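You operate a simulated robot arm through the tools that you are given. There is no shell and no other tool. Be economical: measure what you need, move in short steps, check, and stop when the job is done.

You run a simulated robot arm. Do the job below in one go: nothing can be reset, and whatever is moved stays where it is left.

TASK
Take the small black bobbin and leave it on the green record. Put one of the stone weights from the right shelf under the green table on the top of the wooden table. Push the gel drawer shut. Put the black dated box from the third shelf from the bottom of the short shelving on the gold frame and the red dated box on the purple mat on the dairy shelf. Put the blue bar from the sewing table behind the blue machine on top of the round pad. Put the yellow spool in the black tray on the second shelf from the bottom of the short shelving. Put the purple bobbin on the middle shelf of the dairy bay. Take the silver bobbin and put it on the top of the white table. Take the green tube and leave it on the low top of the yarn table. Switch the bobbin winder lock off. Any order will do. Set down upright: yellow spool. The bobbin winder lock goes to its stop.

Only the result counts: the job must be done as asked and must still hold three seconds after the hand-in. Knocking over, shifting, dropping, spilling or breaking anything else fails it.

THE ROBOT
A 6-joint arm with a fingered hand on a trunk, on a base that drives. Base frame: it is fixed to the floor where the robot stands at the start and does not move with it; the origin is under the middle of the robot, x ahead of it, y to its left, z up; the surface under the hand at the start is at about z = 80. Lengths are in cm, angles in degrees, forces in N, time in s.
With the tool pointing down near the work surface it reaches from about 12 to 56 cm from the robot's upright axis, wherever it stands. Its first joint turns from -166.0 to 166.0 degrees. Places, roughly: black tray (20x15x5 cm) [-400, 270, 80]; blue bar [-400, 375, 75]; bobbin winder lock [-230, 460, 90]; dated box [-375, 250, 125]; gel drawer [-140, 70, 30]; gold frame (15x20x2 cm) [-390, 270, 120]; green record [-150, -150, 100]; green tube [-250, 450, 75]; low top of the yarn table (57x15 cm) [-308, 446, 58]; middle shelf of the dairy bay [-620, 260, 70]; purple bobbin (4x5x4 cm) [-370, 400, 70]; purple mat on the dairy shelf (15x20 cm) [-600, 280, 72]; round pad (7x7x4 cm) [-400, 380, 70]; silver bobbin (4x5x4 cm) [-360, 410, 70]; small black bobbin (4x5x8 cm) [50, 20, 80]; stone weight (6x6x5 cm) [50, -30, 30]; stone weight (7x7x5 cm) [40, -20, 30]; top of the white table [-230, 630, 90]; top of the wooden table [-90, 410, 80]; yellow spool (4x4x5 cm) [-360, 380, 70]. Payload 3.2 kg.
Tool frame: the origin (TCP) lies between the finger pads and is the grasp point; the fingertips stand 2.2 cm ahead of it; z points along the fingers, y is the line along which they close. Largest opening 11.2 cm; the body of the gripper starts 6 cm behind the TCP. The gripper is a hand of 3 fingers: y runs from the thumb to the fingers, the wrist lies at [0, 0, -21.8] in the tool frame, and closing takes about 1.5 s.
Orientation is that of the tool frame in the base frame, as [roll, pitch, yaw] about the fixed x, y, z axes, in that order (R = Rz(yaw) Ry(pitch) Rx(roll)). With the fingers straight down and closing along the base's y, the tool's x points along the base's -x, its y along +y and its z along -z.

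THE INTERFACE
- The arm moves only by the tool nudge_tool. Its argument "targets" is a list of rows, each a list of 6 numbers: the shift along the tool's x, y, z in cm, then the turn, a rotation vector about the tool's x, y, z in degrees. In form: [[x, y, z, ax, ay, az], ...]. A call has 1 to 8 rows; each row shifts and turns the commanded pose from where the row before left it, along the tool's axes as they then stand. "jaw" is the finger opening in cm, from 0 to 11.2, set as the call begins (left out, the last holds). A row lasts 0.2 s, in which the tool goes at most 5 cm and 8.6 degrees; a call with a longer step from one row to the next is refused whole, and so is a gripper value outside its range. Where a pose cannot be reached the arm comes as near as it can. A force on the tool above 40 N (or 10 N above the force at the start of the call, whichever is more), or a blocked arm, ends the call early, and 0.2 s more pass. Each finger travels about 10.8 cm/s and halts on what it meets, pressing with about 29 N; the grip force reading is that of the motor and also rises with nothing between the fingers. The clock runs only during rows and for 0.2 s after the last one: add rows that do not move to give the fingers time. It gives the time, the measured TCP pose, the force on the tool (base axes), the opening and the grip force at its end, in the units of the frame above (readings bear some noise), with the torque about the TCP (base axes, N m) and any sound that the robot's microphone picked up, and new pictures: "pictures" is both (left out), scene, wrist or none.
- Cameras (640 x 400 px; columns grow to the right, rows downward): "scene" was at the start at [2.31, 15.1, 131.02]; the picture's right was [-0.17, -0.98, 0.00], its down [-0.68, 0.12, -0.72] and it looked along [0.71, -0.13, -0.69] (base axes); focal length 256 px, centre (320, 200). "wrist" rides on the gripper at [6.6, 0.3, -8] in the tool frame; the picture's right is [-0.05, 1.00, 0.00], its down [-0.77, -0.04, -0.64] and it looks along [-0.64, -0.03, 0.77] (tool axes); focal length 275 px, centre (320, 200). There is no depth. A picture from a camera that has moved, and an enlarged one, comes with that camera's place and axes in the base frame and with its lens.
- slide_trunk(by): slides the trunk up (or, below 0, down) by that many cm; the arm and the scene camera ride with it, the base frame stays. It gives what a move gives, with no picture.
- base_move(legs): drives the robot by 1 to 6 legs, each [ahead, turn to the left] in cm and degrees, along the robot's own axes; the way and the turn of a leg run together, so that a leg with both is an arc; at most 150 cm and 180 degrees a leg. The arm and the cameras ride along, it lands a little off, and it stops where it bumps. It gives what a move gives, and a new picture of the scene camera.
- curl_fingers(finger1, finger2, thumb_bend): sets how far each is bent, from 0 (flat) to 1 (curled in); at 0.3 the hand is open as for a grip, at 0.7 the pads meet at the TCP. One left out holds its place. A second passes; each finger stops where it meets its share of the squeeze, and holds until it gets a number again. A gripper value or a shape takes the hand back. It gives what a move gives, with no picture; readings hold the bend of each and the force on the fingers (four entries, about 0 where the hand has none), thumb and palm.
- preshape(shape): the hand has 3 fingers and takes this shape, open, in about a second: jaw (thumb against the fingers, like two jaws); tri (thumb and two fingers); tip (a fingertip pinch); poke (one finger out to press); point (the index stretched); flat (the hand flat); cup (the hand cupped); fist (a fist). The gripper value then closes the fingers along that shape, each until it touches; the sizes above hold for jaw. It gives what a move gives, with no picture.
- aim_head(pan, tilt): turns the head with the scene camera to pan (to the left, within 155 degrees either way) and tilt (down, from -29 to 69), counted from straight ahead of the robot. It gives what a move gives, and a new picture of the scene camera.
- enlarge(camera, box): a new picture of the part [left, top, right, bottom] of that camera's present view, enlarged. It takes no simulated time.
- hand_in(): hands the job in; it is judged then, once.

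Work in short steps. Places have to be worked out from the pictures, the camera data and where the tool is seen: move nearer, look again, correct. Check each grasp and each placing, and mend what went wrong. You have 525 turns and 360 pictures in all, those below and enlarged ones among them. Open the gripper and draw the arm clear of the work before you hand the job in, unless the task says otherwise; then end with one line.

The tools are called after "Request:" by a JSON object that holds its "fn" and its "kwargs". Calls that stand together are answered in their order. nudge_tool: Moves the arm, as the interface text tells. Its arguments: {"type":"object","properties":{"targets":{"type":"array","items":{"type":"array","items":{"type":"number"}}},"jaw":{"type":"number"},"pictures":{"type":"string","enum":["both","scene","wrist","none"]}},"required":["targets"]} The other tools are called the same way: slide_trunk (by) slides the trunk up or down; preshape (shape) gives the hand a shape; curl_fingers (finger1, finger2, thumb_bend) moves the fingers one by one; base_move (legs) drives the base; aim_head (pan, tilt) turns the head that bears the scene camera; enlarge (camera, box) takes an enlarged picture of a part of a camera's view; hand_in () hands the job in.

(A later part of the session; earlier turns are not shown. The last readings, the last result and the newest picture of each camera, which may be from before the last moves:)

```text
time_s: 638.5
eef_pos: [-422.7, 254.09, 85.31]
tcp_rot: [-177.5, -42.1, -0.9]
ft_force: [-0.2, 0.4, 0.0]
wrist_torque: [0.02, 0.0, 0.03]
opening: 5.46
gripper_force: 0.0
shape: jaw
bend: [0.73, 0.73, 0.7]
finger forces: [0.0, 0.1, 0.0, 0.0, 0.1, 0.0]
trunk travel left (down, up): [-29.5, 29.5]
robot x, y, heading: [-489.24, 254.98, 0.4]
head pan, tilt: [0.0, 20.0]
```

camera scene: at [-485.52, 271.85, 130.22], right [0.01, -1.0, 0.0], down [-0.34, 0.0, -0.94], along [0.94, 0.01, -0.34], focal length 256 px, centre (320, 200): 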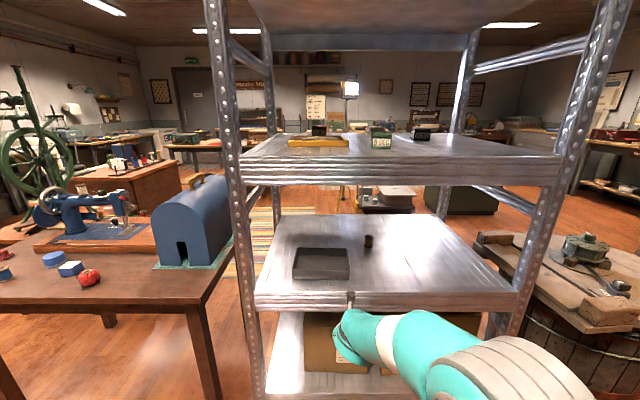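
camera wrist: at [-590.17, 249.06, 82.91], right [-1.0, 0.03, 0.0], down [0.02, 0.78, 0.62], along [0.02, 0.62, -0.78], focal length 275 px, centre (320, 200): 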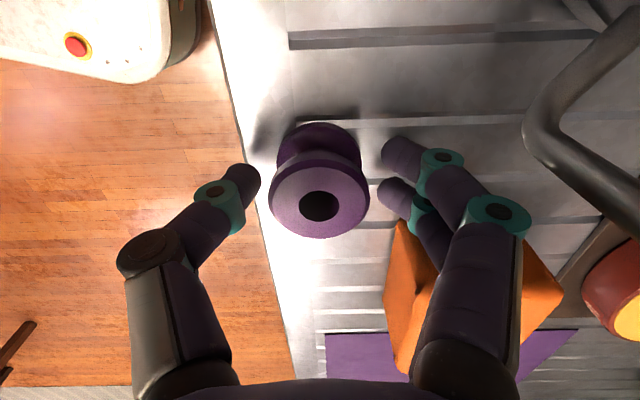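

Request:
{"fn": "nudge_tool", "kwargs": {"targets": [[0, 1.9, 0, 0, 0, 0], [0, 0, 0, 0, 0, 0]], "pictures": "none"}}

Request:
{"fn": "slide_trunk", "kwargs": {"by": -7.5}}

Request:
{"fn": "base_move", "kwargs": {"legs": [[22, 0]]}}

Request:
{"fn": "enlarge", "kwargs": {"camera": "wrist", "box": [0, 0, 640, 400]}}

```text
time_s: 639.1
eef_pos: [-422.56, 252.07, 85.48]
tcp_rot: [-177.5, -42.2, -0.9]
ft_force: [-0.1, -0.2, 0.7]
wrist_torque: [0.02, 0.01, 0.02]
opening: 5.44
gripper_force: 0.1
shape: jaw
bend: [0.73, 0.73, 0.7]
finger forces: [0.0, 0.0, 0.1, 0.0, 0.1, 0.0]
trunk travel left (down, up): [-29.5, 29.5]
robot x, y, heading: [-488.96, 255.02, 0.4]
head pan, tilt: [0.0, 20.0]
```

```text
time_s: 640.3
eef_pos: [-422.64, 251.97, 77.94]
tcp_rot: [-177.4, -42.2, -0.9]
ft_force: [0.4, -0.6, 0.0]
wrist_torque: [0.05, 0.0, -0.04]
opening: 5.46
gripper_force: 0.1
shape: jaw
bend: [0.73, 0.73, 0.7]
finger forces: [0.0, 0.1, 0.1, 0.0, 0.1, 0.0]
trunk travel left (down, up): [-22.0, 37.0]
robot x, y, heading: [-488.85, 255.34, 0.6]
head pan, tilt: [0.0, 20.0]
```

```text
time_s: 642.0
eef_pos: [-400.41, 251.95, 78.01]
tcp_rot: [-177.5, -42.2, -1.0]
ft_force: [0.4, -0.4, 0.0]
wrist_torque: [0.01, -0.01, 0.01]
opening: 5.46
gripper_force: 0.1
shape: jaw
bend: [0.73, 0.73, 0.7]
finger forces: [0.0, 0.0, 0.1, 0.0, 0.1, 0.1]
trunk travel left (down, up): [-22.0, 37.0]
robot x, y, heading: [-466.6, 255.46, 0.2]
head pan, tilt: [0.0, 20.0]
camera scene: at [-463.3, 271.98, 122.72], right [0.01, -1.0, 0.0], down [-0.34, 0.0, -0.94], along [0.94, 0.01, -0.34], focal length 256 px, centre (320, 200)
```

scene: 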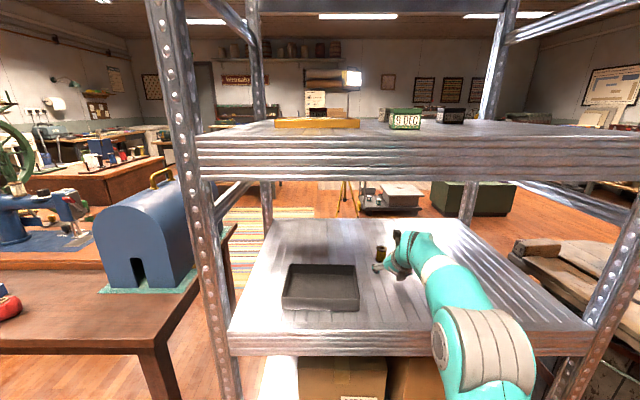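

```text
1.00 times, centred on (320, 200) of wrist (not enlarged: the box is as wide or as high as the picture)
camera zoom: at [-400.97, 251.54, 88.08], right [-0.02, -1.0, -0.06], down [-1.0, 0.03, -0.05], along [0.05, 0.06, -1.0], focal length 275 px, centre (320, 200)
```

zoom: 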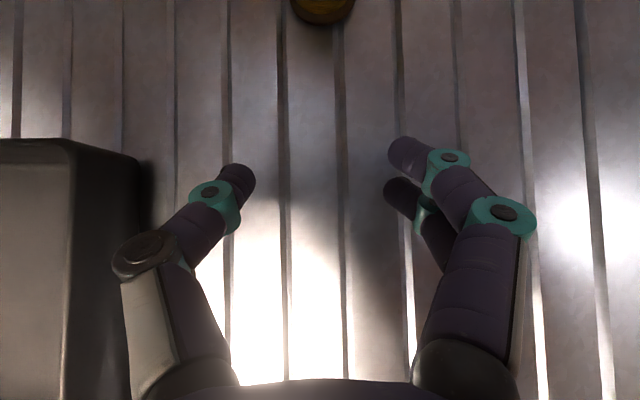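

Request:
{"fn": "base_move", "kwargs": {"legs": [[9.4, 0]]}}

Request:
{"fn": "enlarge", "kwargs": {"camera": "wrist", "box": [0, 0, 640, 400]}}

```text
time_s: 643.1
eef_pos: [-390.83, 252.3, 77.91]
tcp_rot: [-177.5, -42.2, -0.9]
ft_force: [-0.2, 1.2, 1.0]
wrist_torque: [-0.02, 0.01, 0.01]
opening: 5.44
gripper_force: 0.1
shape: jaw
bend: [0.73, 0.73, 0.7]
finger forces: [0.1, 0.0, 0.0, 0.0, 0.0, 0.0]
trunk travel left (down, up): [-22.0, 37.0]
robot x, y, heading: [-457.38, 255.44, 0.2]
head pan, tilt: [0.0, 20.0]
camera scene: at [-453.75, 272.03, 122.72], right [0.01, -1.0, 0.0], down [-0.34, 0.0, -0.94], along [0.94, 0.01, -0.34], focal length 256 px, centre (320, 200)
```

scene: 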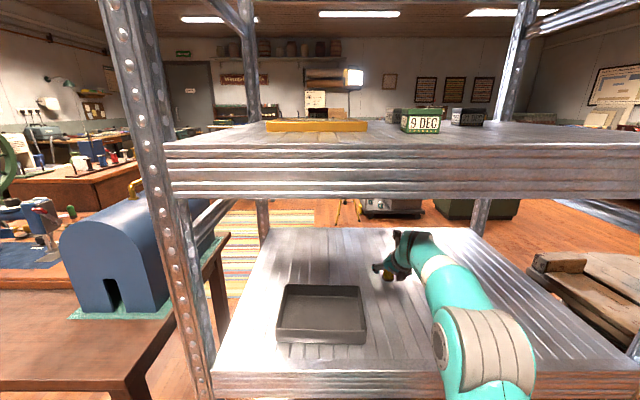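

```text
1.00 times, centred on (320, 200) of wrist (not enlarged: the box is as wide or as high as the picture)
camera zoom: at [-391.4, 251.62, 88.09], right [-0.02, -1.0, -0.06], down [-1.0, 0.03, -0.05], along [0.05, 0.06, -1.0], focal length 275 px, centre (320, 200)
```

zoom: 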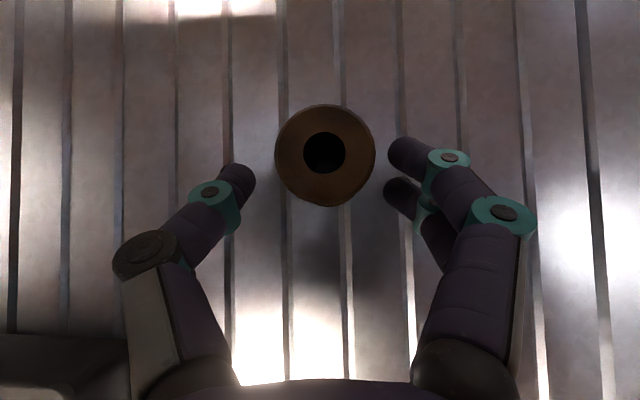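

Same geometry as the earlier successful grasp. Close.

Request:
{"fn": "nudge_tool", "kwargs": {"targets": [[0, 0, 0, 0, 0, 0], [0, 0, 0, 0, 0, 0], [0, 0, 0, 0, 0, 0], [0, 0, 0, 0, 0, 0], [0, 0, 0, 0, 0, 0]], "jaw": 1.5, "pictures": "wrist"}}

```text
time_s: 644.3
eef_pos: [-390.85, 252.22, 77.87]
tcp_rot: [-177.5, -42.1, -1.0]
ft_force: [-0.1, 0.4, 0.9]
wrist_torque: [0.01, 0.01, -0.01]
opening: 1.75
gripper_force: 29.7
shape: jaw
bend: [0.73, 0.71, 0.7]
finger forces: [12.7, 13.7, 0.1, 0.0, 27.0, 0.0]
trunk travel left (down, up): [-22.0, 37.0]
robot x, y, heading: [-457.21, 255.64, 0.5]
head pan, tilt: [0.0, 20.0]
camera wrist: at [-391.39, 251.62, 88.08], right [-0.02, -1.0, -0.06], down [-1.0, 0.03, -0.05], along [0.05, 0.06, -1.0], focal length 275 px, centre (320, 200)
```

wrist: 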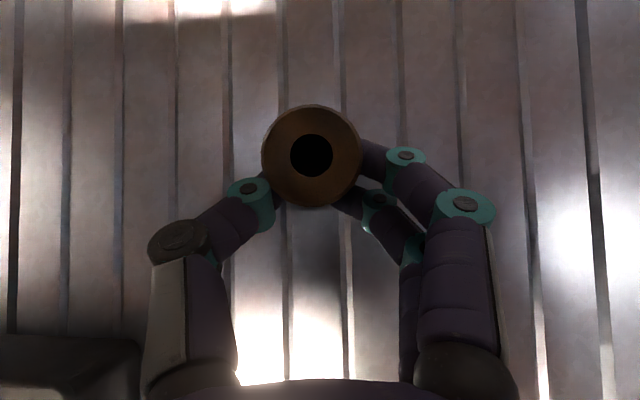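

Lift 8 cm, back 14 cm, then move sideways over the tray.

Request:
{"fn": "slide_trunk", "kwargs": {"by": 8}}

Request:
{"fn": "base_move", "kwargs": {"legs": [[-14.5, 0]]}}

Request:
{"fn": "nudge_tool", "kwargs": {"targets": [[0, -4, 0, 0, 0, 0], [0, -4, 0, 0, 0, 0], [0, -4, 0, 0, 0, 0], [0, -4, 0, 0, 0, 0], [0, -4, 0, 0, 0, 0], [0, 0, 0, 0, 0, 0]], "pictures": "both"}}

```text
time_s: 645.5
eef_pos: [-390.97, 252.27, 85.8]
tcp_rot: [-177.5, -42.2, -1.0]
ft_force: [-0.4, 0.6, -0.3]
wrist_torque: [0.02, -0.01, -0.01]
opening: 1.73
gripper_force: 29.0
shape: jaw
bend: [0.73, 0.71, 0.7]
finger forces: [12.8, 13.3, 0.0, 0.0, 26.9, 0.0]
trunk travel left (down, up): [-30.0, 29.0]
robot x, y, heading: [-457.31, 255.36, 0.3]
head pan, tilt: [0.0, 20.0]
```

```text
time_s: 646.8
eef_pos: [-405.8, 251.92, 85.89]
tcp_rot: [-177.5, -42.3, -1.3]
ft_force: [0.9, 0.1, -0.1]
wrist_torque: [-0.03, 0.0, 0.01]
opening: 1.72
gripper_force: 28.6
shape: jaw
bend: [0.73, 0.71, 0.7]
finger forces: [12.8, 13.4, 0.0, 0.0, 26.9, 0.1]
trunk travel left (down, up): [-30.0, 29.0]
robot x, y, heading: [-471.99, 254.99, 0.2]
head pan, tilt: [0.0, 20.0]
camera scene: at [-468.54, 271.96, 130.72], right [0.0, -1.0, 0.0], down [-0.34, 0.0, -0.94], along [0.94, 0.0, -0.34], focal length 256 px, centre (320, 200)
```

scene: 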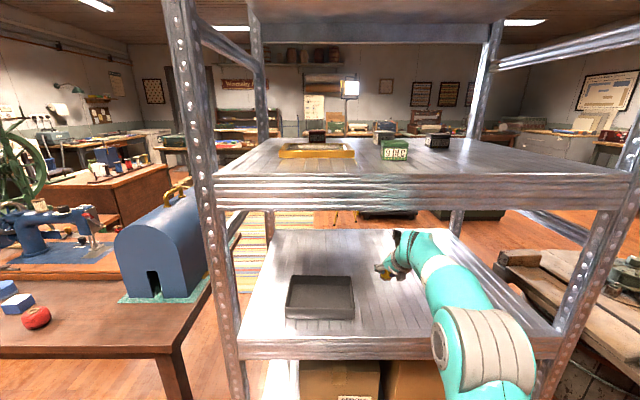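

```text
time_s: 648.2
eef_pos: [-405.74, 271.9, 86.52]
tcp_rot: [-177.4, -42.3, -1.2]
ft_force: [-0.1, 0.3, -0.3]
wrist_torque: [-0.01, 0.01, 0.0]
opening: 1.68
gripper_force: 29.4
shape: jaw
bend: [0.73, 0.71, 0.7]
finger forces: [13.1, 13.5, 0.0, 0.0, 27.8, 0.1]
trunk travel left (down, up): [-30.0, 29.0]
robot x, y, heading: [-471.99, 255.56, -0.1]
head pan, tilt: [0.0, 20.0]
camera scene: at [-468.55, 271.99, 130.71], right [0.0, -1.0, 0.0], down [-0.34, 0.0, -0.94], along [0.94, 0.0, -0.34], focal length 256 px, centre (320, 200)
camera wrist: at [-406.41, 271.29, 96.65], right [-0.03, -1.0, -0.06], down [-1.0, 0.03, -0.05], along [0.05, 0.06, -1.0], focal length 275 px, centre (320, 200)
```

scene: 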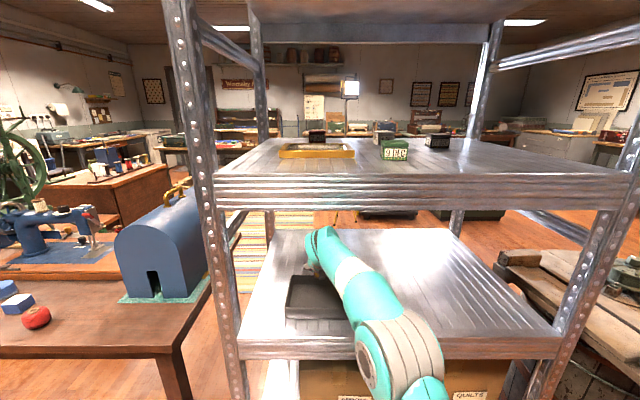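
wrist: 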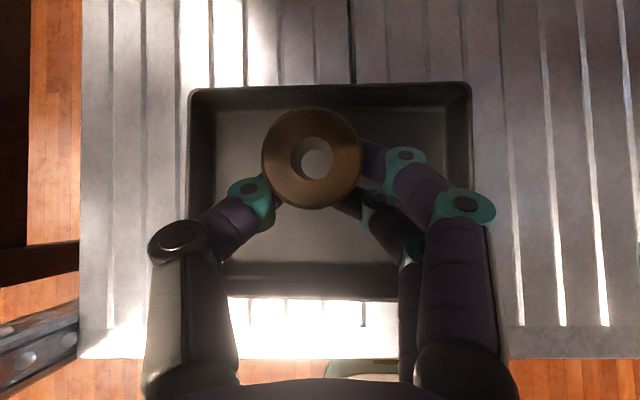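

Perfectly over the tray. Lower to contact.

Request:
{"fn": "slide_trunk", "kwargs": {"by": -7}}

Request:
{"fn": "slide_trunk", "kwargs": {"by": -0.6}}

```text
time_s: 649.3
eef_pos: [-405.78, 271.87, 79.47]
tcp_rot: [-177.5, -42.1, -1.1]
ft_force: [-0.1, -0.9, 0.2]
wrist_torque: [0.02, -0.01, 0.0]
opening: 1.7
gripper_force: 29.0
shape: jaw
bend: [0.73, 0.71, 0.7]
finger forces: [13.0, 13.4, 0.0, 0.1, 27.8, 0.0]
trunk travel left (down, up): [-23.0, 36.0]
robot x, y, heading: [-471.94, 255.36, -0.1]
head pan, tilt: [0.0, 20.0]
```

```text
time_s: 649.9
eef_pos: [-405.85, 271.74, 78.94]
tcp_rot: [-177.5, -42.1, -1.2]
ft_force: [0.4, 0.1, -0.5]
wrist_torque: [0.02, 0.01, 0.04]
opening: 1.71
gripper_force: 29.1
shape: jaw
bend: [0.73, 0.71, 0.7]
finger forces: [13.1, 13.3, 0.0, 0.1, 27.8, 0.1]
trunk travel left (down, up): [-22.4, 36.6]
robot x, y, heading: [-472.02, 255.54, 0.1]
head pan, tilt: [0.0, 20.0]
```

Request:
{"fn": "slide_trunk", "kwargs": {"by": -0.5}}

```text
time_s: 650.4
eef_pos: [-405.95, 271.79, 78.23]
tcp_rot: [-177.5, -42.2, -1.2]
ft_force: [0.6, 0.2, -0.7]
wrist_torque: [-0.02, -0.05, 0.0]
opening: 1.69
gripper_force: 28.4
shape: jaw
bend: [0.73, 0.71, 0.7]
finger forces: [13.1, 13.5, 0.1, 0.1, 27.9, 0.0]
trunk travel left (down, up): [-21.9, 37.1]
robot x, y, heading: [-471.87, 255.78, -0.1]
head pan, tilt: [0.0, 20.0]
```

Request:
{"fn": "slide_trunk", "kwargs": {"by": -0.4}}

```text
time_s: 650.9
eef_pos: [-405.9, 271.87, 78.18]
tcp_rot: [-177.3, -42.4, -1.3]
ft_force: [3.0, 0.4, 13.0]
wrist_torque: [0.04, -0.15, -0.03]
opening: 1.69
gripper_force: 29.0
shape: jaw
bend: [0.73, 0.71, 0.7]
finger forces: [14.0, 13.4, 0.0, 0.0, 29.5, 0.1]
trunk travel left (down, up): [-21.5, 37.5]
robot x, y, heading: [-472.23, 255.23, 0.5]
head pan, tilt: [0.0, 20.0]
```

Contact. Ease 0.15 up and open.

Request:
{"fn": "slide_trunk", "kwargs": {"by": 0.2}}

Request:
{"fn": "nudge_tool", "kwargs": {"targets": [[0, 0, 0, 0, 0, 0], [0, 0, 0, 0, 0, 0], [0, 0, 0, 0, 0, 0]], "jaw": 5.5, "pictures": "wrist"}}

```text
time_s: 651.5
eef_pos: [-405.87, 271.76, 78.13]
tcp_rot: [-177.6, -42.2, -1.3]
ft_force: [2.8, 0.3, 9.6]
wrist_torque: [0.04, -0.11, 0.0]
opening: 1.72
gripper_force: 28.9
shape: jaw
bend: [0.73, 0.71, 0.7]
finger forces: [14.1, 13.4, 0.0, 0.1, 29.4, 0.1]
trunk travel left (down, up): [-21.7, 37.3]
robot x, y, heading: [-472.26, 254.95, 0.0]
head pan, tilt: [0.0, 20.0]
```

```text
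time_s: 652.2
eef_pos: [-405.89, 271.87, 78.35]
tcp_rot: [-177.5, -42.1, -1.3]
ft_force: [1.3, 0.2, 1.2]
wrist_torque: [0.0, -0.02, 0.0]
opening: 5.39
gripper_force: 0.1
shape: jaw
bend: [0.73, 0.73, 0.7]
finger forces: [0.1, 0.0, 0.1, 0.0, 0.0, 0.0]
trunk travel left (down, up): [-21.7, 37.3]
robot x, y, heading: [-471.87, 255.32, 0.1]
head pan, tilt: [0.0, 20.0]
camera wrist: at [-406.42, 271.24, 88.31], right [-0.03, -1.0, -0.06], down [-1.0, 0.03, -0.04], along [0.05, 0.06, -1.0], focal length 275 px, centre (320, 200)
```

wrist: 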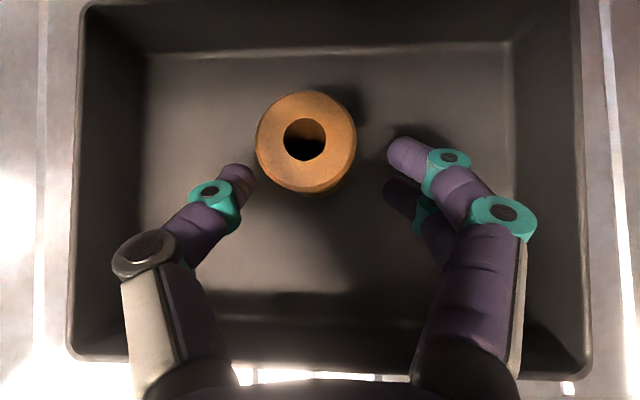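

Spool stands upright in the black tray. Rise 6 cm, then back out.

Request:
{"fn": "slide_trunk", "kwargs": {"by": 7}}

Request:
{"fn": "enlarge", "kwargs": {"camera": "wrist", "box": [0, 0, 640, 400]}}

Request:
{"fn": "base_move", "kwargs": {"legs": [[-40, 0]]}}

```text
time_s: 653.3
eef_pos: [-405.78, 271.85, 85.05]
tcp_rot: [-177.5, -42.2, -1.1]
ft_force: [-0.1, 0.4, 0.6]
wrist_torque: [0.02, 0.0, 0.01]
opening: 5.45
gripper_force: 0.1
shape: jaw
bend: [0.73, 0.73, 0.7]
finger forces: [0.0, 0.0, 0.1, 0.0, 0.0, 0.1]
trunk travel left (down, up): [-28.7, 30.3]
robot x, y, heading: [-472.01, 255.46, 0.2]
head pan, tilt: [0.0, 20.0]
```

```text
1.00 times, centred on (320, 200) of wrist (not enlarged: the box is as wide or as high as the picture)
camera zoom: at [-406.41, 271.24, 95.35], right [-0.03, -1.0, -0.06], down [-1.0, 0.03, -0.05], along [0.05, 0.06, -1.0], focal length 275 px, centre (320, 200)
```

zoom: 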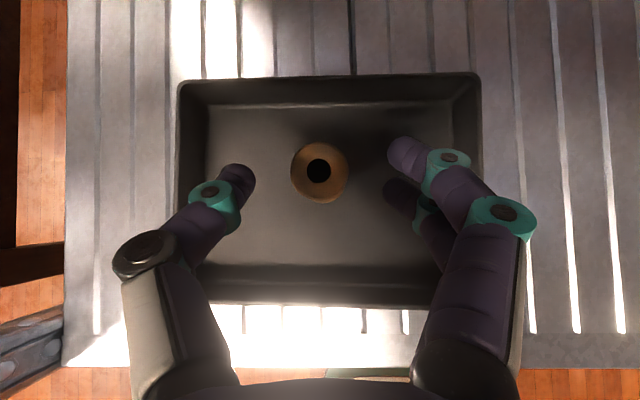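

```text
time_s: 655.8
eef_pos: [-445.53, 271.52, 85.06]
tcp_rot: [-177.6, -42.2, -1.4]
ft_force: [0.2, -0.3, -0.1]
wrist_torque: [0.02, -0.01, 0.06]
opening: 5.46
gripper_force: 0.0
shape: jaw
bend: [0.73, 0.73, 0.7]
finger forces: [0.0, 0.0, 0.1, 0.0, 0.0, 0.1]
trunk travel left (down, up): [-28.7, 30.3]
robot x, y, heading: [-512.22, 255.81, -0.2]
head pan, tilt: [0.0, 20.0]
camera scene: at [-508.28, 271.99, 129.42], right [0.0, -1.0, 0.0], down [-0.34, 0.0, -0.94], along [0.94, 0.0, -0.34], focal length 256 px, centre (320, 200)
```

scene: 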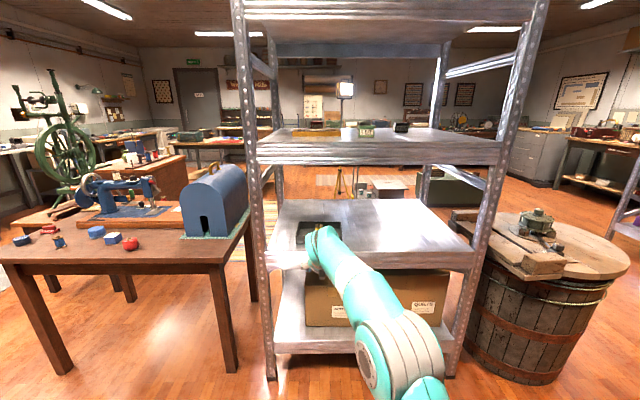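

Now the dated boxes on the third shelf. Raise the trunk for a view.

Request:
{"fn": "slide_trunk", "kwargs": {"by": 30}}

Request:
{"fn": "aim_head", "kwargs": {"pan": -3, "tilt": 22}}

Request:
{"fn": "enlarge", "kwargs": {"camera": "scene", "box": [230, 130, 470, 290]}}

```text
time_s: 658.8
eef_pos: [-445.55, 271.58, 115.09]
tcp_rot: [-177.5, -42.3, -1.4]
ft_force: [-0.1, -0.6, 0.2]
wrist_torque: [-0.04, 0.01, 0.04]
opening: 5.41
gripper_force: 0.0
shape: jaw
bend: [0.73, 0.73, 0.7]
finger forces: [0.0, 0.0, 0.0, 0.0, 0.0, 0.0]
trunk travel left (down, up): [-58.7, 0.3]
robot x, y, heading: [-511.58, 255.32, -0.1]
head pan, tilt: [0.0, 20.0]
```

```text
time_s: 659.4
eef_pos: [-445.61, 271.53, 115.05]
tcp_rot: [-177.5, -42.3, -1.4]
ft_force: [0.1, 0.4, 0.3]
wrist_torque: [0.01, -0.03, 0.02]
opening: 5.42
gripper_force: 0.1
shape: jaw
bend: [0.73, 0.73, 0.7]
finger forces: [0.0, 0.0, 0.1, 0.1, 0.0, 0.0]
trunk travel left (down, up): [-58.7, 0.3]
robot x, y, heading: [-511.75, 255.54, -0.2]
head pan, tilt: [-3.0, 22.0]
camera scene: at [-508.33, 271.51, 159.09], right [-0.06, -1.0, 0.0], down [-0.37, 0.02, -0.93], along [0.93, -0.05, -0.37], focal length 256 px, centre (320, 200)
```

scene: 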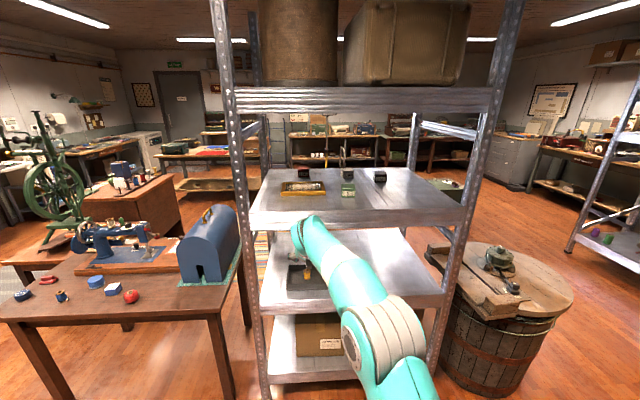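

```text
2.50 times, centred on (350, 210) of scene
camera zoom: at [-508.33, 271.51, 159.09], right [-0.06, -1.0, 0.0], down [-0.37, 0.02, -0.93], along [0.93, -0.05, -0.37], focal length 639 px, centre (245, 175)
```

zoom: 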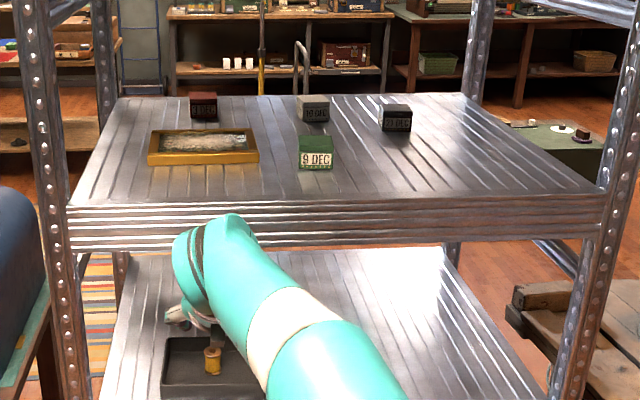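

Third-shelf positions: black box ≈(-380.5, 233), gold frame centre ≈(-392.5, 273.3), red box ≈(-370, 273.5), shelf z≈118.5. Raise and pitch the hand in free space, then line up with the black box.

Request:
{"fn": "nudge_tool", "kwargs": {"targets": [[2.7, 0, -3, 0, 0, 0], [2.7, 0, -3, 0, 0, 0], [2.7, 0, -3, 0, 0, 0], [0, 0, 0, 0, 5, 0], [0, 0, 0, 0, 5, 0], [0, 0, 0, 0, 0, 0]], "jaw": 9, "pictures": "none"}}

Request:
{"fn": "base_move", "kwargs": {"legs": [[0, -60], [21, 0], [0, 60]]}}

```text
time_s: 660.8
eef_pos: [-447.21, 270.94, 126.17]
tcp_rot: [-177.0, -52.3, -2.2]
ft_force: [0.1, 0.2, -0.8]
wrist_torque: [0.0, 0.01, -0.03]
opening: 8.98
gripper_force: 0.0
shape: jaw
bend: [0.59, 0.59, 0.55]
finger forces: [0.0, 0.1, 0.0, 0.0, 0.1, 0.0]
out of reach, approached as far as the arm can: row 3
trunk travel left (down, up): [-58.7, 0.3]
robot x, y, heading: [-512.1, 255.35, -0.5]
head pan, tilt: [-3.0, 22.0]
```

```text
time_s: 667.8
eef_pos: [-437.34, 253.12, 126.11]
tcp_rot: [-177.1, -52.2, -2.2]
ft_force: [-0.3, 0.6, -0.6]
wrist_torque: [-0.01, -0.04, 0.03]
opening: 8.95
gripper_force: 0.0
shape: jaw
bend: [0.59, 0.59, 0.55]
finger forces: [0.0, 0.0, 0.0, 0.1, 0.0, 0.0]
trunk travel left (down, up): [-58.7, 0.3]
robot x, y, heading: [-501.99, 238.12, 0.0]
head pan, tilt: [-3.0, 22.0]
camera scene: at [-498.37, 253.76, 159.09], right [-0.06, -1.0, 0.0], down [-0.37, 0.02, -0.93], along [0.93, -0.05, -0.37], focal length 256 px, centre (320, 200)
```

scene: 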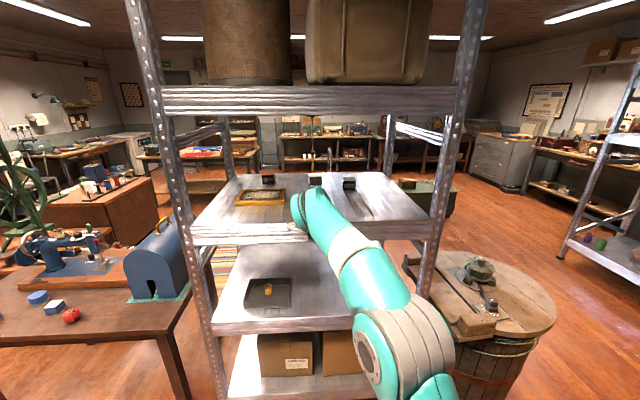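

Move the hand 20 cm south (outside the shelf).

Request:
{"fn": "nudge_tool", "kwargs": {"targets": [[0, 4, 0, 0, 0, 0], [0, 4, 0, 0, 0, 0], [0, 4, 0, 0, 0, 0], [0, 4, 0, 0, 0, 0], [0, 4, 0, 0, 0, 0], [0, 0, 0, 0, 0, 0]], "pictures": "both"}}

```text
time_s: 669.2
eef_pos: [-436.97, 233.01, 125.59]
tcp_rot: [-177.0, -52.2, -2.2]
ft_force: [0.0, 0.1, 0.3]
wrist_torque: [-0.02, -0.01, -0.04]
opening: 9.01
gripper_force: 0.0
shape: jaw
bend: [0.59, 0.59, 0.55]
finger forces: [0.0, 0.1, 0.1, 0.1, 0.0, 0.0]
trunk travel left (down, up): [-58.7, 0.3]
robot x, y, heading: [-501.82, 237.67, -0.0]
head pan, tilt: [-3.0, 22.0]
camera scene: at [-498.37, 253.76, 159.09], right [-0.06, -1.0, 0.0], down [-0.37, 0.02, -0.93], along [0.93, -0.05, -0.37], focal length 256 px, centre (320, 200)
camera wrist: at [-439.31, 232.5, 135.49], right [-0.03, -1.0, -0.07], down [-0.97, 0.04, -0.22], along [0.22, 0.06, -0.97], focal length 275 px, centre (320, 200)
```

scene: 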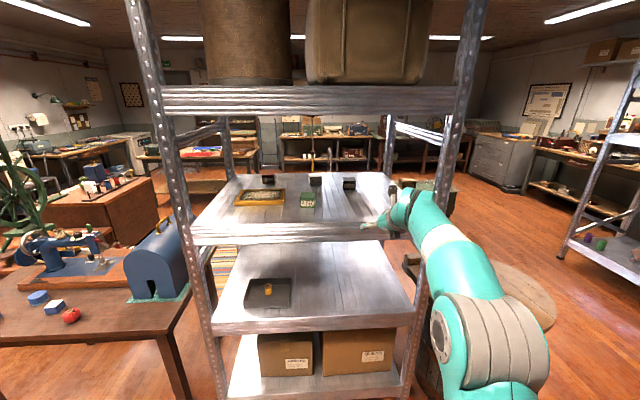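
wrist: 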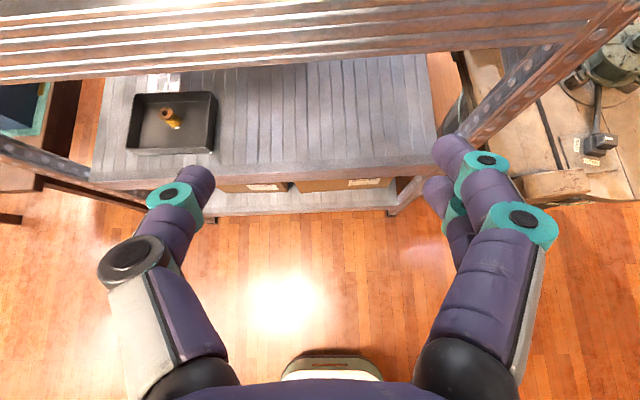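

Drive 44 cm forward into the third shelf and look.

Request:
{"fn": "base_move", "kwargs": {"legs": [[30, 0], [14, 0]]}}

Request:
{"fn": "enlarge", "kwargs": {"camera": "wrist", "box": [0, 0, 640, 400]}}

```text
time_s: 672.1
eef_pos: [-393.76, 232.4, 125.43]
tcp_rot: [-177.0, -52.1, -2.5]
ft_force: [0.7, -0.2, 0.0]
wrist_torque: [0.0, 0.0, -0.03]
opening: 8.98
gripper_force: 0.1
shape: jaw
bend: [0.59, 0.59, 0.55]
finger forces: [0.0, 0.0, 0.0, 0.0, 0.0, 0.1]
trunk travel left (down, up): [-58.7, 0.3]
robot x, y, heading: [-458.78, 237.26, -0.4]
head pan, tilt: [-3.0, 22.0]
camera scene: at [-455.09, 253.36, 159.09], right [-0.06, -1.0, 0.0], down [-0.37, 0.02, -0.93], along [0.93, -0.06, -0.38], focal length 256 px, centre (320, 200)
```

scene: 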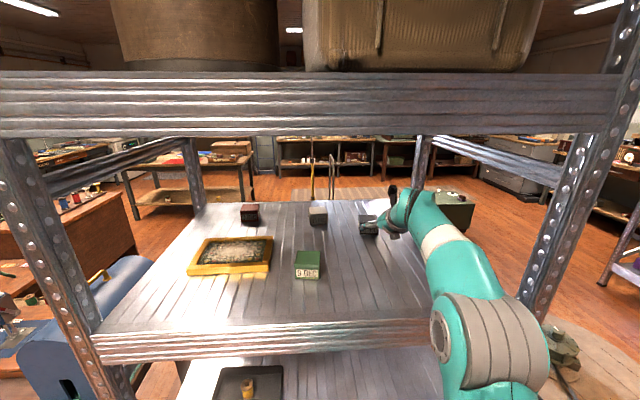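

```text
1.00 times, centred on (320, 200) of wrist (not enlarged: the box is as wide or as high as the picture)
camera zoom: at [-396.16, 231.84, 135.41], right [-0.03, -1.0, -0.07], down [-0.98, 0.05, -0.22], along [0.22, 0.06, -0.97], focal length 275 px, centre (320, 200)
```

zoom: 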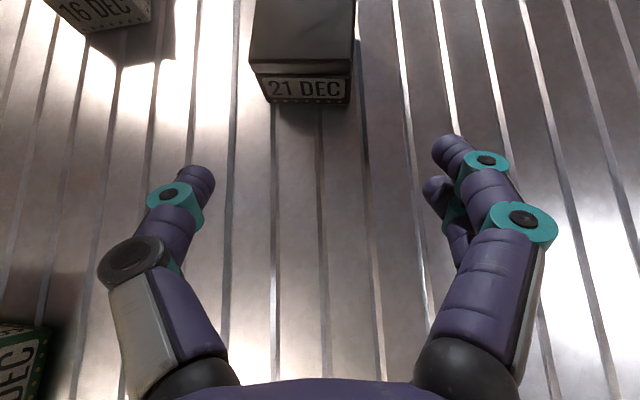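

Black box "21 DEC": centre ≈(-382.3, 233.5). Lower the hand, then advance around it.

Request:
{"fn": "nudge_tool", "kwargs": {"targets": [[-1.7, -0.55, 1.3, 0, 0, 0], [-1.7, -0.55, 1.3, 0, 0, 0], [0, 0, 0, 0, 0, 0]], "pictures": "none"}}

Request:
{"fn": "base_move", "kwargs": {"legs": [[9, 0]]}}

Request:
{"fn": "enlarge", "kwargs": {"camera": "wrist", "box": [0, 0, 640, 400]}}

```text
time_s: 672.9
eef_pos: [-394.01, 233.56, 121.26]
tcp_rot: [-176.9, -52.1, -2.5]
ft_force: [-0.1, -0.3, -0.4]
wrist_torque: [0.0, 0.01, 0.04]
opening: 8.99
gripper_force: 0.0
shape: jaw
bend: [0.59, 0.59, 0.55]
finger forces: [0.0, 0.0, 0.0, 0.0, 0.1, 0.1]
trunk travel left (down, up): [-58.7, 0.3]
robot x, y, heading: [-458.87, 237.46, -0.6]
head pan, tilt: [-3.0, 22.0]
```

```text
time_s: 674.0
eef_pos: [-385.06, 233.23, 121.12]
tcp_rot: [-177.0, -52.2, -2.6]
ft_force: [0.1, -0.6, -0.3]
wrist_torque: [0.0, 0.04, -0.03]
opening: 8.98
gripper_force: 0.0
shape: jaw
bend: [0.59, 0.59, 0.55]
finger forces: [0.0, 0.0, 0.0, 0.0, 0.0, 0.1]
trunk travel left (down, up): [-58.7, 0.3]
robot x, y, heading: [-450.03, 237.02, -0.3]
head pan, tilt: [-3.0, 22.0]
camera scene: at [-446.25, 253.26, 159.09], right [-0.06, -1.0, 0.0], down [-0.37, 0.02, -0.93], along [0.92, -0.06, -0.38], focal length 256 px, centre (320, 200)
```

scene: 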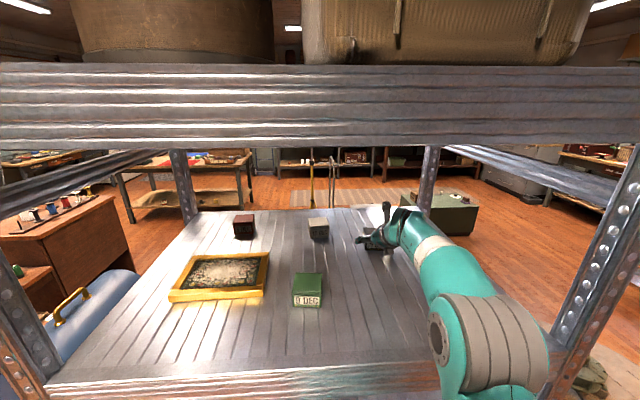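

```text
1.00 times, centred on (320, 200) of wrist (not enlarged: the box is as wide or as high as the picture)
camera zoom: at [-387.42, 232.76, 131.13], right [-0.03, -1.0, -0.07], down [-0.98, 0.05, -0.22], along [0.22, 0.06, -0.97], focal length 275 px, centre (320, 200)
```

zoom: 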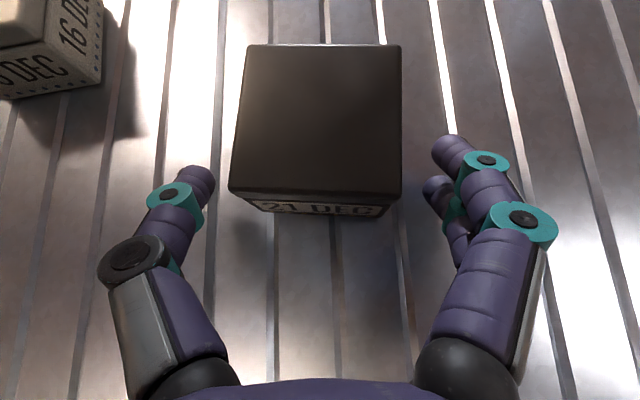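

Request:
{"fn": "base_move", "kwargs": {"legs": [[2.4, 0]]}}

Request:
{"fn": "nudge_tool", "kwargs": {"targets": [[0, 0, 0, 0, 0, 0], [0, 0, 0, 0, 0, 0], [0, 0, 0, 0, 0, 0], [0, 0, 0, 0, 0, 0], [0, 0, 0, 0, 0, 0], [0, 0, 0, 0, 0, 0]], "jaw": 4.5, "pictures": "wrist"}}

```text
time_s: 674.8
eef_pos: [-382.59, 233.37, 121.06]
tcp_rot: [-177.1, -52.1, -2.6]
ft_force: [0.4, -0.6, -0.2]
wrist_torque: [-0.03, 0.01, 0.01]
opening: 8.98
gripper_force: 0.1
shape: jaw
bend: [0.59, 0.59, 0.55]
finger forces: [0.0, 0.0, 0.1, 0.0, 0.0, 0.0]
trunk travel left (down, up): [-58.7, 0.3]
robot x, y, heading: [-448.07, 237.3, -0.3]
head pan, tilt: [-3.0, 22.0]
camera scene: at [-443.84, 253.24, 159.09], right [-0.06, -1.0, 0.0], down [-0.38, 0.02, -0.93], along [0.92, -0.06, -0.38], focal length 256 px, centre (320, 200)
```

scene: 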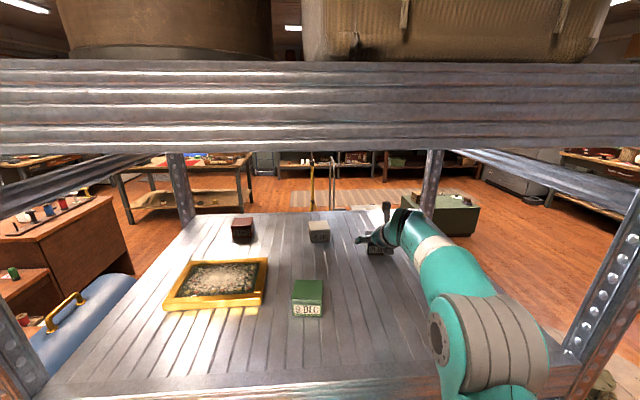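

```text
time_s: 676.2
eef_pos: [-382.82, 233.35, 121.22]
tcp_rot: [-177.0, -52.1, -2.6]
ft_force: [0.2, -0.7, -0.2]
wrist_torque: [-0.04, -0.01, -0.02]
opening: 5.43
gripper_force: 28.7
shape: jaw
bend: [0.73, 0.73, 0.7]
finger forces: [13.3, 13.3, 0.1, 0.0, 26.6, 0.0]
trunk travel left (down, up): [-58.7, 0.3]
robot x, y, heading: [-447.78, 237.14, -0.3]
head pan, tilt: [-3.0, 22.0]
camera wrist: at [-385.16, 232.77, 131.19], right [-0.03, -1.0, -0.07], down [-0.97, 0.05, -0.22], along [0.22, 0.06, -0.97], focal length 275 px, centre (320, 200)
```

wrist: 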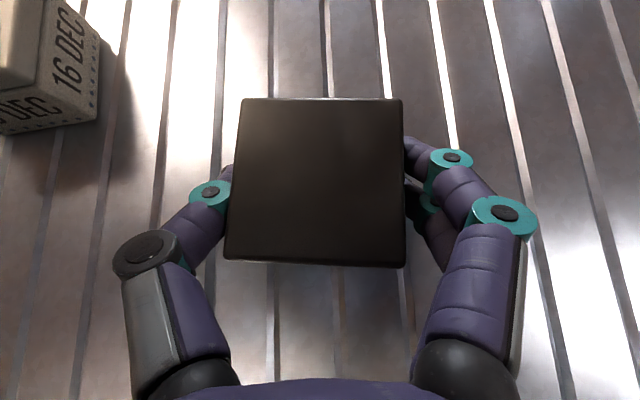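

Gripped evenly. Lift 6 cm with the arm.

Request:
{"fn": "nudge_tool", "kwargs": {"targets": [[0.8, 0, -0.61, 0, 0, 0], [1.58, 0, -1.23, 0, 0, 0], [1.58, 0, -1.23, 0, 0, 0], [0.8, 0, -0.61, 0, 0, 0], [0, 0, 0, 0, 0, 0]], "pictures": "wrist"}}

```text
time_s: 677.4
eef_pos: [-382.84, 233.02, 127.44]
tcp_rot: [-177.0, -52.2, -2.5]
ft_force: [0.2, -0.4, -1.2]
wrist_torque: [0.01, 0.02, -0.01]
opening: 5.45
gripper_force: 29.1
shape: jaw
bend: [0.73, 0.73, 0.7]
finger forces: [13.3, 13.3, 0.1, 0.0, 26.5, 0.1]
trunk travel left (down, up): [-58.7, 0.3]
robot x, y, heading: [-447.81, 237.28, -0.6]
head pan, tilt: [-3.0, 22.0]
camera wrist: at [-385.14, 232.54, 137.31], right [-0.03, -1.0, -0.07], down [-0.97, 0.05, -0.22], along [0.22, 0.06, -0.97], focal length 275 px, centre (320, 200)
```

wrist: 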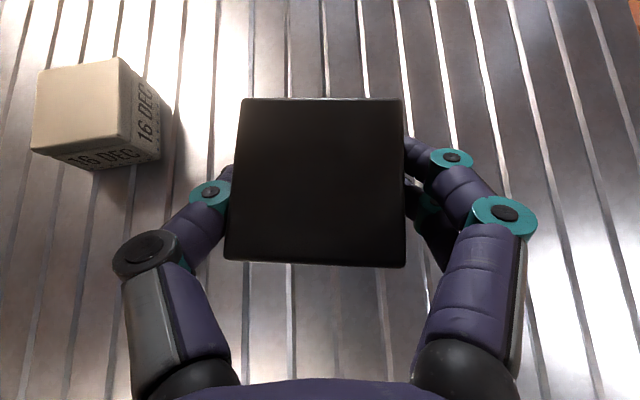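

Box held. Retract 10 cm, then move sideways (north) toward the frame.

Request:
{"fn": "nudge_tool", "kwargs": {"targets": [[-3.0, 0, -3.9, 0, 0, 0], [-3.0, 0, -3.9, 0, 0, 0], [0, -4.5, 0, 0, 0, 0], [0, -4.5, 0, 0, 0, 0], [0, -4.5, 0, 0, 0, 0], [0, -4.5, 0, 0, 0, 0], [0, 0, 0, 0, 0, 0]], "pictures": "none"}}

Request:
{"fn": "nudge_tool", "kwargs": {"targets": [[0, -4.5, 0, 0, 0, 0], [0, -4.5, 0, 0, 0, 0], [0, -4.5, 0, 0, 0, 0], [0, -4.5, 0, 0, 0, 0], [0, 0, 0, 0, 0, 0]], "pictures": "both"}}

```text
time_s: 679.0
eef_pos: [-392.24, 250.83, 128.04]
tcp_rot: [-177.0, -52.1, -2.7]
ft_force: [0.0, -0.5, -0.6]
wrist_torque: [-0.01, 0.0, 0.01]
opening: 5.45
gripper_force: 29.3
shape: jaw
bend: [0.73, 0.73, 0.7]
finger forces: [13.3, 13.4, 0.0, 0.1, 26.7, 0.0]
trunk travel left (down, up): [-58.7, 0.3]
robot x, y, heading: [-447.66, 237.1, -0.6]
head pan, tilt: [-3.0, 22.0]
```

```text
time_s: 680.2
eef_pos: [-392.54, 268.93, 128.31]
tcp_rot: [-176.9, -52.1, -2.6]
ft_force: [0.4, -0.9, -0.9]
wrist_torque: [-0.01, 0.0, 0.0]
opening: 5.41
gripper_force: 29.0
shape: jaw
bend: [0.73, 0.73, 0.7]
finger forces: [13.3, 13.3, 0.1, 0.0, 26.8, 0.0]
trunk travel left (down, up): [-58.7, 0.3]
robot x, y, heading: [-447.63, 237.19, -0.5]
head pan, tilt: [-3.0, 22.0]
camera scene: at [-444.05, 253.19, 159.1], right [-0.06, -1.0, 0.0], down [-0.37, 0.02, -0.93], along [0.93, -0.06, -0.37], focal length 256 px, centre (320, 200)
camera wrist: at [-394.91, 268.37, 138.39], right [-0.03, -1.0, -0.07], down [-0.97, 0.05, -0.22], along [0.22, 0.06, -0.97], focal length 275 px, centre (320, 200)
```

scene: 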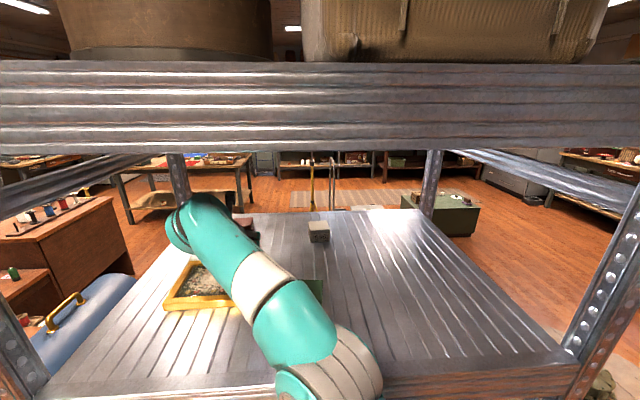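
wrist: 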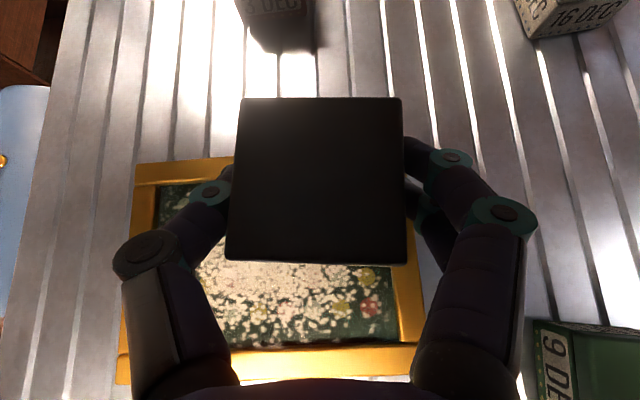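

Frame centre ≈(-394.8, 272.8). Shift over it and lower to just above.

Request:
{"fn": "nudge_tool", "kwargs": {"targets": [[0, -3.8, 0, 0, 0, 0], [-1.7, 0, -2.2, 0, 0, 0], [-1.19, 0, 0.92, 0, 0, 0], [-1.19, 0, 0.92, 0, 0, 0], [0, 0, 0, 0, 0, 0]], "pictures": "wrist"}}

```text
time_s: 681.4
eef_pos: [-395.51, 271.99, 125.43]
tcp_rot: [-177.0, -52.1, -2.6]
ft_force: [-1.3, 0.6, -1.4]
wrist_torque: [0.02, 0.03, 0.0]
opening: 5.4
gripper_force: 29.3
shape: jaw
bend: [0.73, 0.73, 0.7]
finger forces: [13.2, 13.3, 0.1, 0.0, 26.5, 0.0]
out of reach, approached as far as the arm can: row 1
trunk travel left (down, up): [-58.7, 0.3]
robot x, y, heading: [-447.74, 237.17, -0.7]
head pan, tilt: [-3.0, 22.0]
camera wrist: at [-397.92, 271.37, 135.33], right [-0.03, -1.0, -0.07], down [-0.97, 0.05, -0.22], along [0.22, 0.06, -0.97], focal length 275 px, centre (320, 200)
```

wrist: 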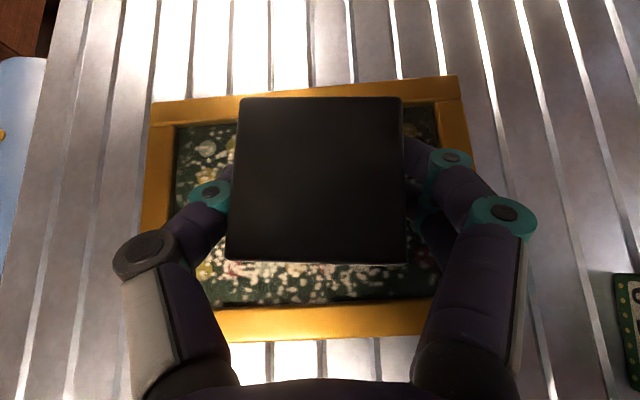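

Centred over the frame. Lower gently to contact.

Request:
{"fn": "nudge_tool", "kwargs": {"targets": [[-0.79, 0, 0.61, 0, 0, 0], [-0.4, 0, 0.3, 0, 0, 0], [0, 0, 0, 0, 0, 0]], "pictures": "none"}}

Request:
{"fn": "nudge_tool", "kwargs": {"targets": [[-0.4, 0, 0.3, 0, 0, 0], [0, 0, 0, 0, 0, 0]], "pictures": "none"}}

```text
time_s: 682.2
eef_pos: [-395.47, 271.95, 123.79]
tcp_rot: [-177.0, -52.1, -2.5]
ft_force: [-0.4, 0.8, -0.7]
wrist_torque: [0.01, -0.01, 0.0]
opening: 5.43
gripper_force: 29.5
shape: jaw
bend: [0.73, 0.73, 0.7]
finger forces: [13.3, 13.3, 0.0, 0.1, 26.5, 0.0]
trunk travel left (down, up): [-58.7, 0.3]
robot x, y, heading: [-447.6, 237.14, -0.6]
head pan, tilt: [-3.0, 22.0]
```

```text
time_s: 682.8
eef_pos: [-395.39, 271.91, 123.27]
tcp_rot: [-177.0, -51.9, -2.6]
ft_force: [0.7, 0.1, -1.6]
wrist_torque: [0.01, 0.03, -0.01]
opening: 5.44
gripper_force: 29.5
shape: jaw
bend: [0.73, 0.73, 0.7]
finger forces: [13.1, 13.3, 0.0, 0.0, 26.5, 0.0]
trunk travel left (down, up): [-58.7, 0.3]
robot x, y, heading: [-447.55, 237.31, -0.7]
head pan, tilt: [-3.0, 22.0]
```

Request:
{"fn": "nudge_tool", "kwargs": {"targets": [[-0.4, 0, 0.3, 0, 0, 0], [0, 0, 0, 0, 0, 0]], "pictures": "none"}}

Request:
{"fn": "nudge_tool", "kwargs": {"targets": [[-0.3, 0, 0.25, 0, 0, 0], [0, 0, 0, 0, 0, 0]], "pictures": "wrist"}}

```text
time_s: 683.4
eef_pos: [-395.49, 271.9, 123.01]
tcp_rot: [-176.8, -52.3, -2.7]
ft_force: [4.1, 3.4, 19.0]
wrist_torque: [-0.13, -0.24, 0.07]
opening: 5.43
gripper_force: 29.2
shape: jaw
bend: [0.73, 0.73, 0.7]
finger forces: [13.3, 13.9, 0.0, 0.1, 30.3, 0.1]
trunk travel left (down, up): [-58.7, 0.3]
robot x, y, heading: [-447.87, 237.48, -0.6]
head pan, tilt: [-3.0, 22.0]
```

```text
time_s: 684.1
eef_pos: [-395.51, 271.85, 123.06]
tcp_rot: [-176.3, -52.9, -2.8]
ft_force: [0.4, 0.3, 14.8]
wrist_torque: [-0.18, -0.13, -0.04]
opening: 5.42
gripper_force: 28.9
shape: jaw
bend: [0.73, 0.73, 0.7]
finger forces: [14.6, 15.4, 0.0, 0.0, 30.2, 0.1]
trunk travel left (down, up): [-58.7, 0.3]
robot x, y, heading: [-447.54, 237.13, -0.7]
head pan, tilt: [-3.0, 22.0]
stopped in row 2: the force on the tool passed its limit at 41 N (the readings are from after the stop); the commanded pose is now the measured one
camera wrist: at [-397.97, 271.25, 132.96], right [-0.03, -1.0, -0.07], down [-0.97, 0.04, -0.23], along [0.23, 0.07, -0.97], focal length 275 px, centre (320, 200)
```

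wrist: 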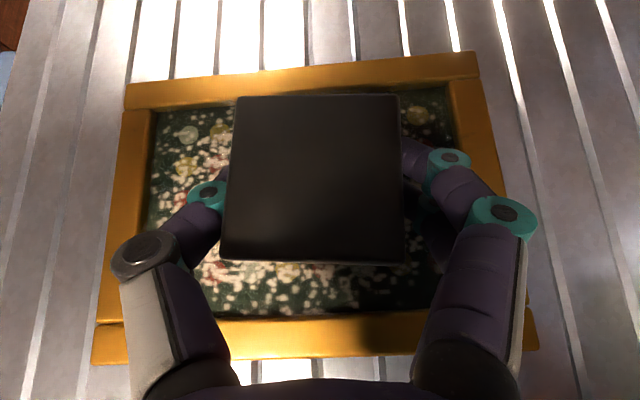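

Contact. Open the fingers and rise along the tool axis.

Request:
{"fn": "nudge_tool", "kwargs": {"targets": [[0.1, 0, -0.1, 0, 0, 0], [0, 0, 0, 0, 0, 0], [0, 0, 0, 0, 0, 0], [0, 0, 0, 0, 0, 0]], "jaw": 8.5, "pictures": "wrist"}}

```text
time_s: 685.1
eef_pos: [-395.2, 271.98, 122.95]
tcp_rot: [-176.7, -52.6, -2.6]
ft_force: [-0.2, 0.0, 0.0]
wrist_torque: [0.03, -0.01, -0.03]
opening: 8.49
gripper_force: 0.1
shape: jaw
bend: [0.63, 0.63, 0.59]
finger forces: [0.0, 0.0, 0.0, 0.0, 0.0, 0.1]
trunk travel left (down, up): [-58.7, 0.3]
robot x, y, heading: [-447.61, 237.34, -0.6]
head pan, tilt: [-3.0, 22.0]
camera wrist: at [-397.79, 271.4, 132.88], right [-0.03, -1.0, -0.07], down [-0.97, 0.05, -0.22], along [0.23, 0.06, -0.97], focal length 275 px, centre (320, 200)
```

wrist: 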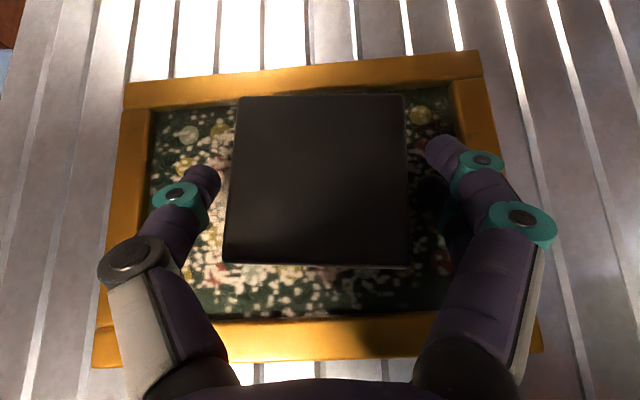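

Box rests on the frame. Lift the hand up and look.

Request:
{"fn": "nudge_tool", "kwargs": {"targets": [[1.58, 0, -1.23, 0, 0, 0], [1.58, 0, -1.23, 0, 0, 0], [1.58, 0, -1.23, 0, 0, 0], [0, 0, 0, 0, 0, 0]], "pictures": "wrist"}}

```text
time_s: 686.1
eef_pos: [-395.55, 271.73, 128.98]
tcp_rot: [-176.6, -52.6, -2.7]
ft_force: [-0.2, -0.3, 0.0]
wrist_torque: [0.01, 0.0, 0.01]
opening: 8.47
gripper_force: 0.1
shape: jaw
bend: [0.63, 0.63, 0.59]
finger forces: [0.0, 0.1, 0.1, 0.1, 0.0, 0.0]
trunk travel left (down, up): [-58.7, 0.3]
robot x, y, heading: [-447.65, 236.94, -0.4]
head pan, tilt: [-3.0, 22.0]
camera wrist: at [-397.95, 271.13, 138.86], right [-0.03, -1.0, -0.07], down [-0.97, 0.05, -0.22], along [0.23, 0.06, -0.97], focal length 275 px, centre (320, 200)
```

wrist: 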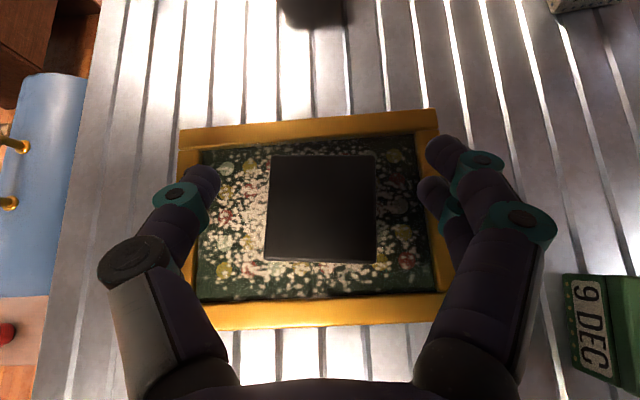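

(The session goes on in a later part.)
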